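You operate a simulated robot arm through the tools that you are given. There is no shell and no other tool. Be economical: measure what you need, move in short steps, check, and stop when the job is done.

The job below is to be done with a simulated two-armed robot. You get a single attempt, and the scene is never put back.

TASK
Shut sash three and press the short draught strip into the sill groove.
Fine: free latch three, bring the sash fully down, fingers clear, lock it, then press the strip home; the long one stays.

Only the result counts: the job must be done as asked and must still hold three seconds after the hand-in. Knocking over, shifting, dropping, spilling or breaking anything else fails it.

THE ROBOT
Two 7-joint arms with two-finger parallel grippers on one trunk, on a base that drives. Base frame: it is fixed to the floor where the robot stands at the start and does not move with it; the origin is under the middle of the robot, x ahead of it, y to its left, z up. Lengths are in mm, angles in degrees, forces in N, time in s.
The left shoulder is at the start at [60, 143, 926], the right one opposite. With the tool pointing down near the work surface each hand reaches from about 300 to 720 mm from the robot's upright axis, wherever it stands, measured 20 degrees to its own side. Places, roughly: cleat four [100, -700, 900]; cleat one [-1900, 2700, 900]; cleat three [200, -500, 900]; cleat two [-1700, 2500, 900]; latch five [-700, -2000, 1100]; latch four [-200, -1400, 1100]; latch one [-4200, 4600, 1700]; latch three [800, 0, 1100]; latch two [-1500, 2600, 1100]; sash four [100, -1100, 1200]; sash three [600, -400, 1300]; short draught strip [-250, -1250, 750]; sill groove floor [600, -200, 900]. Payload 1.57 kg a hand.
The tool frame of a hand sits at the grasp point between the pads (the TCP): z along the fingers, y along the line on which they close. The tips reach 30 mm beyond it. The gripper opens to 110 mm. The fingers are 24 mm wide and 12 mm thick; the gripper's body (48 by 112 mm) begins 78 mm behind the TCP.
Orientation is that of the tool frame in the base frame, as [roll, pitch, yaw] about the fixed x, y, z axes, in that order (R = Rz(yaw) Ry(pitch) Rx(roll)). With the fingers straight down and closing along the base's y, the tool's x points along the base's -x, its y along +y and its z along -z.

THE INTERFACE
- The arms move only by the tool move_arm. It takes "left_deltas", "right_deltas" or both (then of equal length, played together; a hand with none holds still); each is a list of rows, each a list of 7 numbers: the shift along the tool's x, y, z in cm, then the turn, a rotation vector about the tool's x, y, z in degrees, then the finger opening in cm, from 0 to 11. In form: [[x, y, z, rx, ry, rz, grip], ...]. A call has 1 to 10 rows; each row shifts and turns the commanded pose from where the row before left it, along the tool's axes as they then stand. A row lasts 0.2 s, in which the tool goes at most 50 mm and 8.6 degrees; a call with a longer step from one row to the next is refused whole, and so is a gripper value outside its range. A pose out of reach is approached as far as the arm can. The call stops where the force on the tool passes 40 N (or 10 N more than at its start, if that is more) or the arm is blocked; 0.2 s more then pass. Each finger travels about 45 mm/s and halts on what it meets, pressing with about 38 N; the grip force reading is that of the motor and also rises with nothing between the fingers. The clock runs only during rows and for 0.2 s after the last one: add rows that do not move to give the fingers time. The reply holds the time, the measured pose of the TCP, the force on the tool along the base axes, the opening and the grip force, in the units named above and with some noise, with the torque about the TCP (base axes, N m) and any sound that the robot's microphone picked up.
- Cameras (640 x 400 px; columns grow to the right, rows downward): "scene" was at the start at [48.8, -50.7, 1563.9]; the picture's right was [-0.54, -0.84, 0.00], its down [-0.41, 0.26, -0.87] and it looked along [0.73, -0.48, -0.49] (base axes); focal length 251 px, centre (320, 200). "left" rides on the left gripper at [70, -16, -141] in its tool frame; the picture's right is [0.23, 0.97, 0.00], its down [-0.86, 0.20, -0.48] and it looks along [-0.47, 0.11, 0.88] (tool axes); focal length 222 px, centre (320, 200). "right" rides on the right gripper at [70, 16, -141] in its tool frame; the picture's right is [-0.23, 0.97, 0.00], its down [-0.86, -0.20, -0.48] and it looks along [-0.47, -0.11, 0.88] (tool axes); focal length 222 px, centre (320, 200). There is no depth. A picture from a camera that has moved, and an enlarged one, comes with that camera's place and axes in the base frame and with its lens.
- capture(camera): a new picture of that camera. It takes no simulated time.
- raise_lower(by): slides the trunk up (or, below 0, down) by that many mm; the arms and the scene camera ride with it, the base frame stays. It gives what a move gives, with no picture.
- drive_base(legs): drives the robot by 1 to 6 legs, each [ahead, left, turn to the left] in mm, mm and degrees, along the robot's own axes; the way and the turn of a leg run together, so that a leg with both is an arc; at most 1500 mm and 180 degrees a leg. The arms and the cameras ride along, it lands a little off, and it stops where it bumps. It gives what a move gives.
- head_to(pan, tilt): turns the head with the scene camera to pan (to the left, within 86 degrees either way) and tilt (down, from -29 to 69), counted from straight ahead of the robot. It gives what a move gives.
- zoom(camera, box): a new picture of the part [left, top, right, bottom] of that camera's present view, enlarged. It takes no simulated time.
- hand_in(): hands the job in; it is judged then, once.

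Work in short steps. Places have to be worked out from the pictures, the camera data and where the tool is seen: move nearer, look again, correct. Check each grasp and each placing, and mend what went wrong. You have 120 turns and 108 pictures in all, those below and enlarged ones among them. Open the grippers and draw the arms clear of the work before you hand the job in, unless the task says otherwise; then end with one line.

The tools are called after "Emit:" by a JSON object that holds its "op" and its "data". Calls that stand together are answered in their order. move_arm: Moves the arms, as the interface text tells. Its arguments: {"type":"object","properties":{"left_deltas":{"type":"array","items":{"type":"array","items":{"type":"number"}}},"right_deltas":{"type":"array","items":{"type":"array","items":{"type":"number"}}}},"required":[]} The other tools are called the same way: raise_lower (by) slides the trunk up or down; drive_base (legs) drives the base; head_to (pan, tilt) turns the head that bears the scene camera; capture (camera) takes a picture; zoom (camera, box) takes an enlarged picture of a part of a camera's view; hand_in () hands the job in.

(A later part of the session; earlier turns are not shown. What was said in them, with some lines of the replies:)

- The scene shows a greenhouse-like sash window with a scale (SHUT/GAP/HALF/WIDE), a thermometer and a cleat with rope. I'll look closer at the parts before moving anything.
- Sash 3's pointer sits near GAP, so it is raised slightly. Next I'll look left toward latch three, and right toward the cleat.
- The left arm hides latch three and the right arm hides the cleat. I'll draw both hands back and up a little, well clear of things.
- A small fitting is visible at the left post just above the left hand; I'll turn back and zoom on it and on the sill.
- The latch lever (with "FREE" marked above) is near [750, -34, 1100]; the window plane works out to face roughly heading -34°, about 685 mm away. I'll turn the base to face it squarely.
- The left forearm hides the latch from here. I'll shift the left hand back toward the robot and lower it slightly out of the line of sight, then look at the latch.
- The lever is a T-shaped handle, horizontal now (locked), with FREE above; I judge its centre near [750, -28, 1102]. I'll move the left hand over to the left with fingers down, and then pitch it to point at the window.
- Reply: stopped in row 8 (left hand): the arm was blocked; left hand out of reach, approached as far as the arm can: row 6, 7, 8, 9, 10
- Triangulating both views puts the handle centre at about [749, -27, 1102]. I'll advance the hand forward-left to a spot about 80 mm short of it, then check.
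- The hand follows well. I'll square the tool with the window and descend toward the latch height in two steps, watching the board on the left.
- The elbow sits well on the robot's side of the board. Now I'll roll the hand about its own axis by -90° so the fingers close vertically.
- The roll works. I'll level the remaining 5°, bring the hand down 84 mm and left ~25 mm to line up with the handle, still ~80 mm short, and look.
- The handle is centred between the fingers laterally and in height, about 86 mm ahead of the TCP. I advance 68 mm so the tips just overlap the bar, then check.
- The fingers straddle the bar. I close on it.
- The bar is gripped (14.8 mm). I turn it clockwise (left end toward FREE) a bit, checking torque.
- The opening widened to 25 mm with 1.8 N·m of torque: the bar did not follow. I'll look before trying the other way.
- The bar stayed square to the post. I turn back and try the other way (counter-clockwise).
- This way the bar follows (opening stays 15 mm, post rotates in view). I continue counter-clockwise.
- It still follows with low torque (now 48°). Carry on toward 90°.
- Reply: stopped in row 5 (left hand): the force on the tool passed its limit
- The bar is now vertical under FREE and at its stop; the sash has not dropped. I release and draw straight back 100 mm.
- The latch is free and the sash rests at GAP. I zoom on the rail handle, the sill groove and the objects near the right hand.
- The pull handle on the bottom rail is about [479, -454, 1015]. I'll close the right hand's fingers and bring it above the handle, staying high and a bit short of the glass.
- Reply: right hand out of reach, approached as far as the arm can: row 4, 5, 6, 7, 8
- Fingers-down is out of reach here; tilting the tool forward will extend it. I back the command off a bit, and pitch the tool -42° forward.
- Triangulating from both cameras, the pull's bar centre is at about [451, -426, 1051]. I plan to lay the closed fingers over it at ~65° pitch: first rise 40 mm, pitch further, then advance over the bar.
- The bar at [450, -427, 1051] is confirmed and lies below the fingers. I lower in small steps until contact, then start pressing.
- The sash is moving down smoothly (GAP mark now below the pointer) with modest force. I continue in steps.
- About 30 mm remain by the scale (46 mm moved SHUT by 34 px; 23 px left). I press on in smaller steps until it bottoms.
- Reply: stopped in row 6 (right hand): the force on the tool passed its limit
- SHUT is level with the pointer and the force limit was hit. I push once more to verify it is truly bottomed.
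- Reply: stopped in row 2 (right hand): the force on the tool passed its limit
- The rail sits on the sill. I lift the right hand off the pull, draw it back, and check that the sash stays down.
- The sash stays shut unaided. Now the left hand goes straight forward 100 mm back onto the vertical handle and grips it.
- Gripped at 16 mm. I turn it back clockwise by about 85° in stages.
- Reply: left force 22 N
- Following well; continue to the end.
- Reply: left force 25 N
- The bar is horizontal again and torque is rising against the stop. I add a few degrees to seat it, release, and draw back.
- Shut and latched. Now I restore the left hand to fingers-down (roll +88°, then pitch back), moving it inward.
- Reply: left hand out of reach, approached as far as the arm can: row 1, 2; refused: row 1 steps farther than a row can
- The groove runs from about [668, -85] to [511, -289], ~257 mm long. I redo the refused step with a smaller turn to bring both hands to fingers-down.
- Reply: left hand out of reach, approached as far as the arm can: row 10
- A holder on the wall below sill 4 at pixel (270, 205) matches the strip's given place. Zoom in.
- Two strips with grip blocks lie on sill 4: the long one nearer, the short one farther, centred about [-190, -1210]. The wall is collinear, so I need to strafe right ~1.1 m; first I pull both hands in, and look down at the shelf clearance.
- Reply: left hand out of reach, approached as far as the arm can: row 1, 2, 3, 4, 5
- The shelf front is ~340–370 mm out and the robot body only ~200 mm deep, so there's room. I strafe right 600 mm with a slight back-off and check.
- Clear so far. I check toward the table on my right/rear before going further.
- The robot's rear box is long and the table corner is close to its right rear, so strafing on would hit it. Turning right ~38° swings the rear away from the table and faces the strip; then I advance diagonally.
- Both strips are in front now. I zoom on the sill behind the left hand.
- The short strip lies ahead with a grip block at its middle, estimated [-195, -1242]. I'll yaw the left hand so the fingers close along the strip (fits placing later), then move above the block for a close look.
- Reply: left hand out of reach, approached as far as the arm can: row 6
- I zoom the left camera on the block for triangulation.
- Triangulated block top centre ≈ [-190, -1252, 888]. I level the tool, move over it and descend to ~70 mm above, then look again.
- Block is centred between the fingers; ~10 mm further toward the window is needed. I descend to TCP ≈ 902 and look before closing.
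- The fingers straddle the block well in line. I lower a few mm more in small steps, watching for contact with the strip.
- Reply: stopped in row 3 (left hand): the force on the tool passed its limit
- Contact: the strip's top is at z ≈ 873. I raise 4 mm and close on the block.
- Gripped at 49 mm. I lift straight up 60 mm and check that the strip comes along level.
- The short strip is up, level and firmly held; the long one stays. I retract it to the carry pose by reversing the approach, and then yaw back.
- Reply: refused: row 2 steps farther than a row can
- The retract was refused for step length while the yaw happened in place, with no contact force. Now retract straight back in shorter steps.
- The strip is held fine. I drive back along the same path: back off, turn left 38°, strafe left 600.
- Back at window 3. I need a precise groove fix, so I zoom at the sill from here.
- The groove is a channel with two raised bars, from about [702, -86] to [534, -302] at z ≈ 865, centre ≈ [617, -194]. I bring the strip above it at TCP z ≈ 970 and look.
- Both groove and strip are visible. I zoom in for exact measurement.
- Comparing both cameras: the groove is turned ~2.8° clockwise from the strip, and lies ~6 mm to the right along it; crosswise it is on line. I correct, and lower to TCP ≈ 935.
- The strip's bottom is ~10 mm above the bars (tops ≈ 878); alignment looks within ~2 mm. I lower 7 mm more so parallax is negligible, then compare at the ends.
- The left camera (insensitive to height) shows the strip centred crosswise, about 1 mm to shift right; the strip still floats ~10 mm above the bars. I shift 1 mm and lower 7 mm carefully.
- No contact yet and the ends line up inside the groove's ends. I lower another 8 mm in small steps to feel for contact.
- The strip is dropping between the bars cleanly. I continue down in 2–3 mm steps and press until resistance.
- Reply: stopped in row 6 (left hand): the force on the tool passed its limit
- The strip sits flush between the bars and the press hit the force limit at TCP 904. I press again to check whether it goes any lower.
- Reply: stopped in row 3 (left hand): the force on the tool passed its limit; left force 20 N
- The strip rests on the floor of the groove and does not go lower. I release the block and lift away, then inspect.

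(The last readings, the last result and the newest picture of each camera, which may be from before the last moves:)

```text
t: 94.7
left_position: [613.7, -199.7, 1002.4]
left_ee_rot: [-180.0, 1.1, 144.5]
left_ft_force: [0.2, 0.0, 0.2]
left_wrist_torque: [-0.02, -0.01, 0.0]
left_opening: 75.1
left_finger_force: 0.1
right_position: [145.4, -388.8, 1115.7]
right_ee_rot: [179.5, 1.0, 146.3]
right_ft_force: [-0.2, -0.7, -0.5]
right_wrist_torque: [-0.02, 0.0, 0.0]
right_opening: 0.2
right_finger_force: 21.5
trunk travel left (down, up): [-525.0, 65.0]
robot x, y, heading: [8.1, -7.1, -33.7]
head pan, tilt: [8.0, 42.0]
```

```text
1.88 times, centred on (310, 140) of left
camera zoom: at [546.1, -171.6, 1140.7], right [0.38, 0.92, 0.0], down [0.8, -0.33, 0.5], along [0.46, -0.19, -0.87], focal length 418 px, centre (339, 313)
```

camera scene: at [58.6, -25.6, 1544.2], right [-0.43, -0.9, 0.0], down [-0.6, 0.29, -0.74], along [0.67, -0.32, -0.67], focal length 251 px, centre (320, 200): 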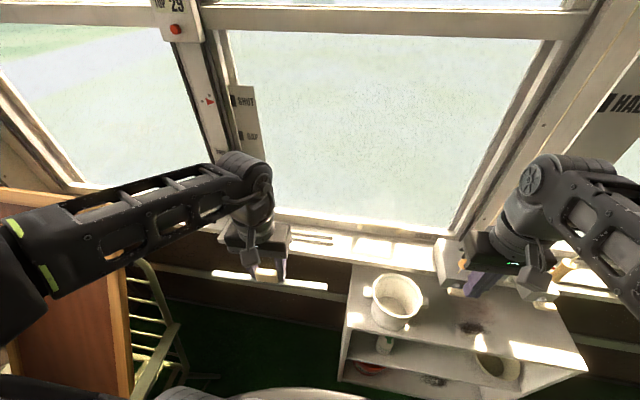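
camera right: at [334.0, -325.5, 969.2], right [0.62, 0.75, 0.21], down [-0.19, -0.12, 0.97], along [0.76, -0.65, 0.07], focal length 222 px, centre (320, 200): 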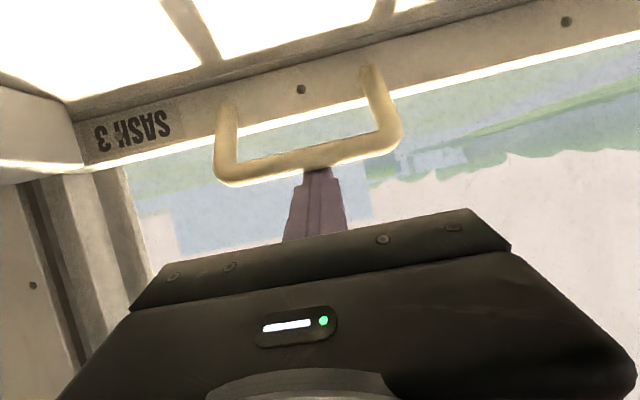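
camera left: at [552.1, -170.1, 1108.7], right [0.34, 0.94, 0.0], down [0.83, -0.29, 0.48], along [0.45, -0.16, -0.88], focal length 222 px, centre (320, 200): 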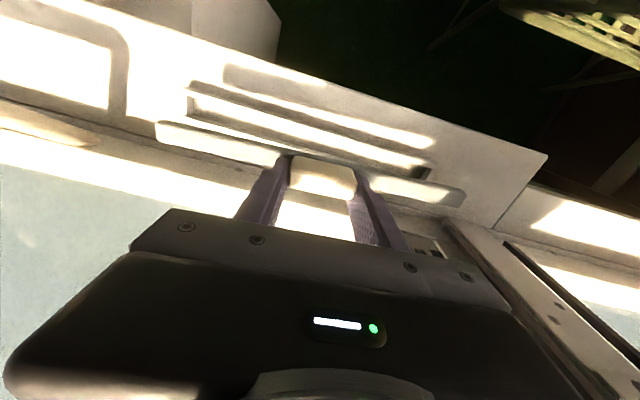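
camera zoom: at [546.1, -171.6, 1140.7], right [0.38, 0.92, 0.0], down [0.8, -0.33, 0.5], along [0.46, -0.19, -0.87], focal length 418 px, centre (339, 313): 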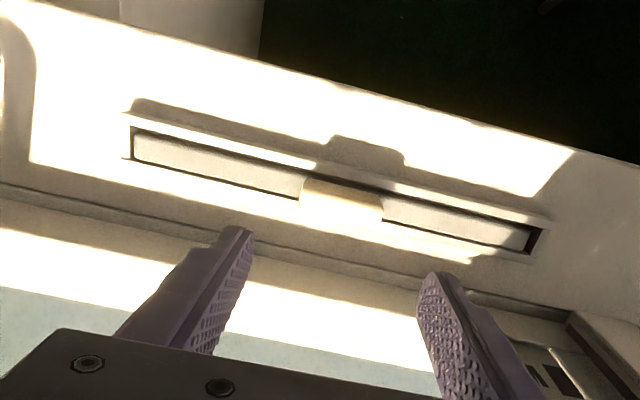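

It's seated level. For certainty I press straight down on the grip block with closed fingertips until the force limit.

Emit:
{"op": "move_arm", "data": {"left_deltas": [[0, 0, 0, 0, 0, 0, 4], [0, 0, 0, 0, 0, 0, 1], [0, 0, 2, 0, 0, 0, 0], [0, 0, 2, 0, 0, 0, 0], [0, 0, 1.5, 0, 0, 0, 0]]}}

Emit:
{"op": "move_arm", "data": {"left_deltas": [[0, 0, 0.5, 0, 0, 0, 0], [0, 0, 0.5, 0, 0, 0, 0], [0, 0, 0.4, 0, 0, 0, 0], [0, 0, 0.4, 0, 0, 0, 0], [0, 0, 0.4, 0, 0, 0, 0], [0, 0, 0.4, 0, 0, 0, 0], [0, 0, 0.4, 0, 0, 0, 0]]}}

Emit:
{"op": "zoom", "data": {"camera": "scene", "box": [240, 200, 340, 262]}}

```text
t: 95.9
left_position: [616.2, -199.0, 946.0]
left_ee_rot: [-179.9, 1.1, 144.6]
left_ft_force: [-0.3, 0.9, -0.5]
left_wrist_torque: [-0.01, -0.03, 0.01]
left_opening: 0.1
left_finger_force: 15.1
right_position: [146.8, -388.2, 1114.8]
right_ee_rot: [179.3, 0.9, 146.2]
right_ft_force: [0.2, 0.7, 0.7]
right_wrist_torque: [0.0, 0.01, 0.0]
right_opening: 0.0
right_finger_force: 21.3
trunk travel left (down, up): [-525.0, 65.0]
robot x, y, heading: [9.5, -4.2, -33.7]
head pan, tilt: [8.0, 42.0]
```

```text
t: 97.1
left_position: [616.0, -200.6, 934.7]
left_ee_rot: [-179.9, 1.7, 144.6]
left_ft_force: [-5.7, 4.8, 19.2]
left_wrist_torque: [0.25, 0.34, 0.01]
left_opening: 0.0
left_finger_force: 21.4
right_position: [145.4, -386.7, 1117.5]
right_ee_rot: [179.4, 1.0, 146.3]
right_ft_force: [0.4, 1.2, 0.4]
right_wrist_torque: [-0.02, -0.02, -0.01]
right_opening: 0.0
right_finger_force: 21.0
trunk travel left (down, up): [-525.0, 65.0]
robot x, y, heading: [4.4, -3.8, -33.8]
head pan, tilt: [8.0, 42.0]
stopped in row 5 (left hand): the force on the tool passed its limit (the readings are from after the stop); the commanded pose is now the measured one
```

```text
6.40 times, centred on (290, 231) of scene
camera zoom: at [56.7, -24.4, 1544.3], right [-0.43, -0.9, 0.0], down [-0.6, 0.29, -0.74], along [0.67, -0.32, -0.67], focal length 1608 px, centre (512, 2)
```

zoom: 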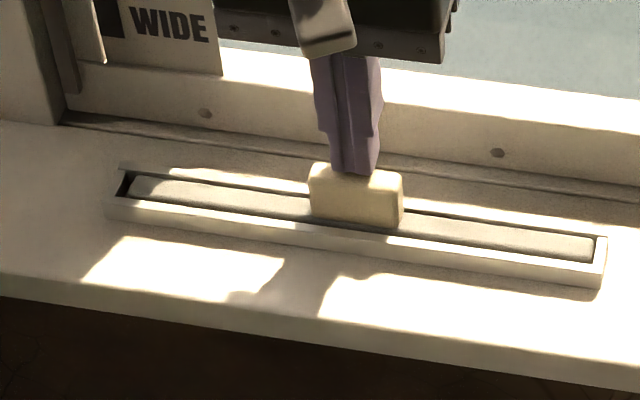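

The strip did not move under a 40 N press; it's home. I lift, retract the left arm with open fingers, open the right gripper, and take a final look.

Emit:
{"op": "move_arm", "data": {"left_deltas": [[0, 0, -3, 0, 0, 0, 0], [0, 0, -4, 0, 0, 0, 1], [2, 0, -3, 0, 0, 0, 3], [4, 0, -2, 0, 0, 0, 6], [4, 0, -1, 0, 0, 0, 9], [4, 0, 0, 0, 0, 0, 11], [4, 0, 0, 0, 0, 0, 11], [4, 0, 0, 0, 0, 0, 11]], "right_deltas": [[0, 0, 0, 0, 0, 0, 2], [0, 0, 0, 0, 0, 0, 4], [0, 0, 0, 0, 0, 0, 6], [0, 0, 0, 0, 0, 0, 8], [0, 0, 0, 0, 0, 0, 10], [0, 0, 0, 0, 0, 0, 11], [0, 0, 0, 0, 0, 0, 11], [0, 0, 0, 0, 0, 0, 11]]}}

Emit:
{"op": "head_to", "data": {"pan": 10, "tilt": 32}}

Emit:
{"op": "capture", "data": {"camera": "scene"}}

Emit:
{"op": "zoom", "data": {"camera": "scene", "box": [180, 100, 380, 280]}}

```text
t: 98.9
left_position: [434.5, -71.1, 1055.3]
left_ee_rot: [-179.9, 1.7, 144.6]
left_ft_force: [-0.2, -0.3, -0.1]
left_wrist_torque: [-0.02, -0.05, 0.0]
left_opening: 110.2
left_finger_force: 0.0
right_position: [146.1, -387.8, 1117.1]
right_ee_rot: [179.4, 1.0, 146.2]
right_ft_force: [-0.5, -0.3, 0.4]
right_wrist_torque: [-0.02, -0.04, -0.03]
right_opening: 110.1
right_finger_force: 0.1
trunk travel left (down, up): [-525.0, 65.0]
robot x, y, heading: [7.1, -7.3, -33.7]
head pan, tilt: [8.0, 42.0]
```

```text
t: 99.6
left_position: [435.6, -70.2, 1055.4]
left_ee_rot: [-179.9, 1.6, 144.5]
left_ft_force: [-0.2, 0.0, 0.6]
left_wrist_torque: [0.03, 0.01, 0.01]
left_opening: 110.0
left_finger_force: 0.0
right_position: [146.3, -388.1, 1115.9]
right_ee_rot: [179.4, 0.9, 146.3]
right_ft_force: [0.3, -0.5, 0.0]
right_wrist_torque: [0.0, 0.01, 0.02]
right_opening: 110.0
right_finger_force: 0.1
trunk travel left (down, up): [-525.0, 65.0]
robot x, y, heading: [8.0, -5.8, -33.6]
head pan, tilt: [10.0, 32.0]
```

```text
9 pictures are left
camera scene: at [65.3, -25.2, 1559.3], right [-0.4, -0.92, 0.0], down [-0.49, 0.21, -0.85], along [0.78, -0.34, -0.53], focal length 251 px, centre (320, 200)
```

scene: 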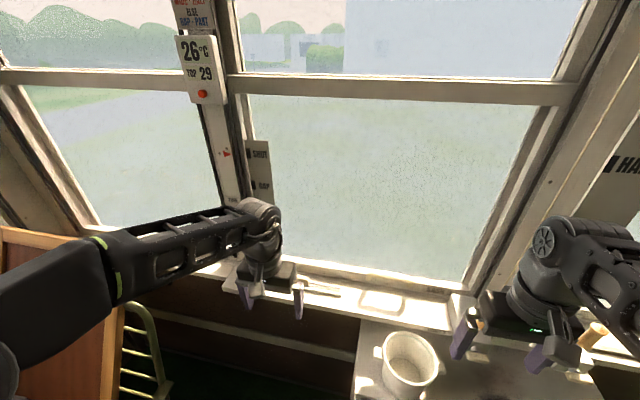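

```text
2.22 times, centred on (280, 190) of scene
camera zoom: at [65.3, -25.2, 1559.3], right [-0.4, -0.92, 0.0], down [-0.49, 0.21, -0.85], along [0.78, -0.34, -0.53], focal length 558 px, centre (409, 222)
```

zoom: 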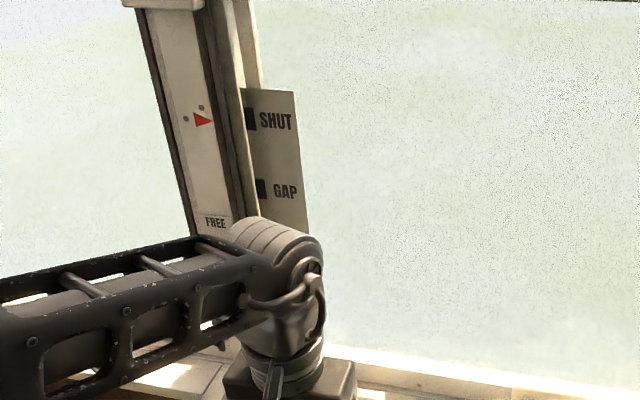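

The sash is still at SHUT, the latch was seen back in its locked position, the strip is pressed in, the long strip was left alone, and both grippers are open and clear. I hand the job in.

Emit:
{"op": "hand_in", "data": {}}

```text
The job is handed in.
```

Sash three is fully down with latch three locked, and the short draught strip is pressed home in the sill groove. The long strip was not touched.
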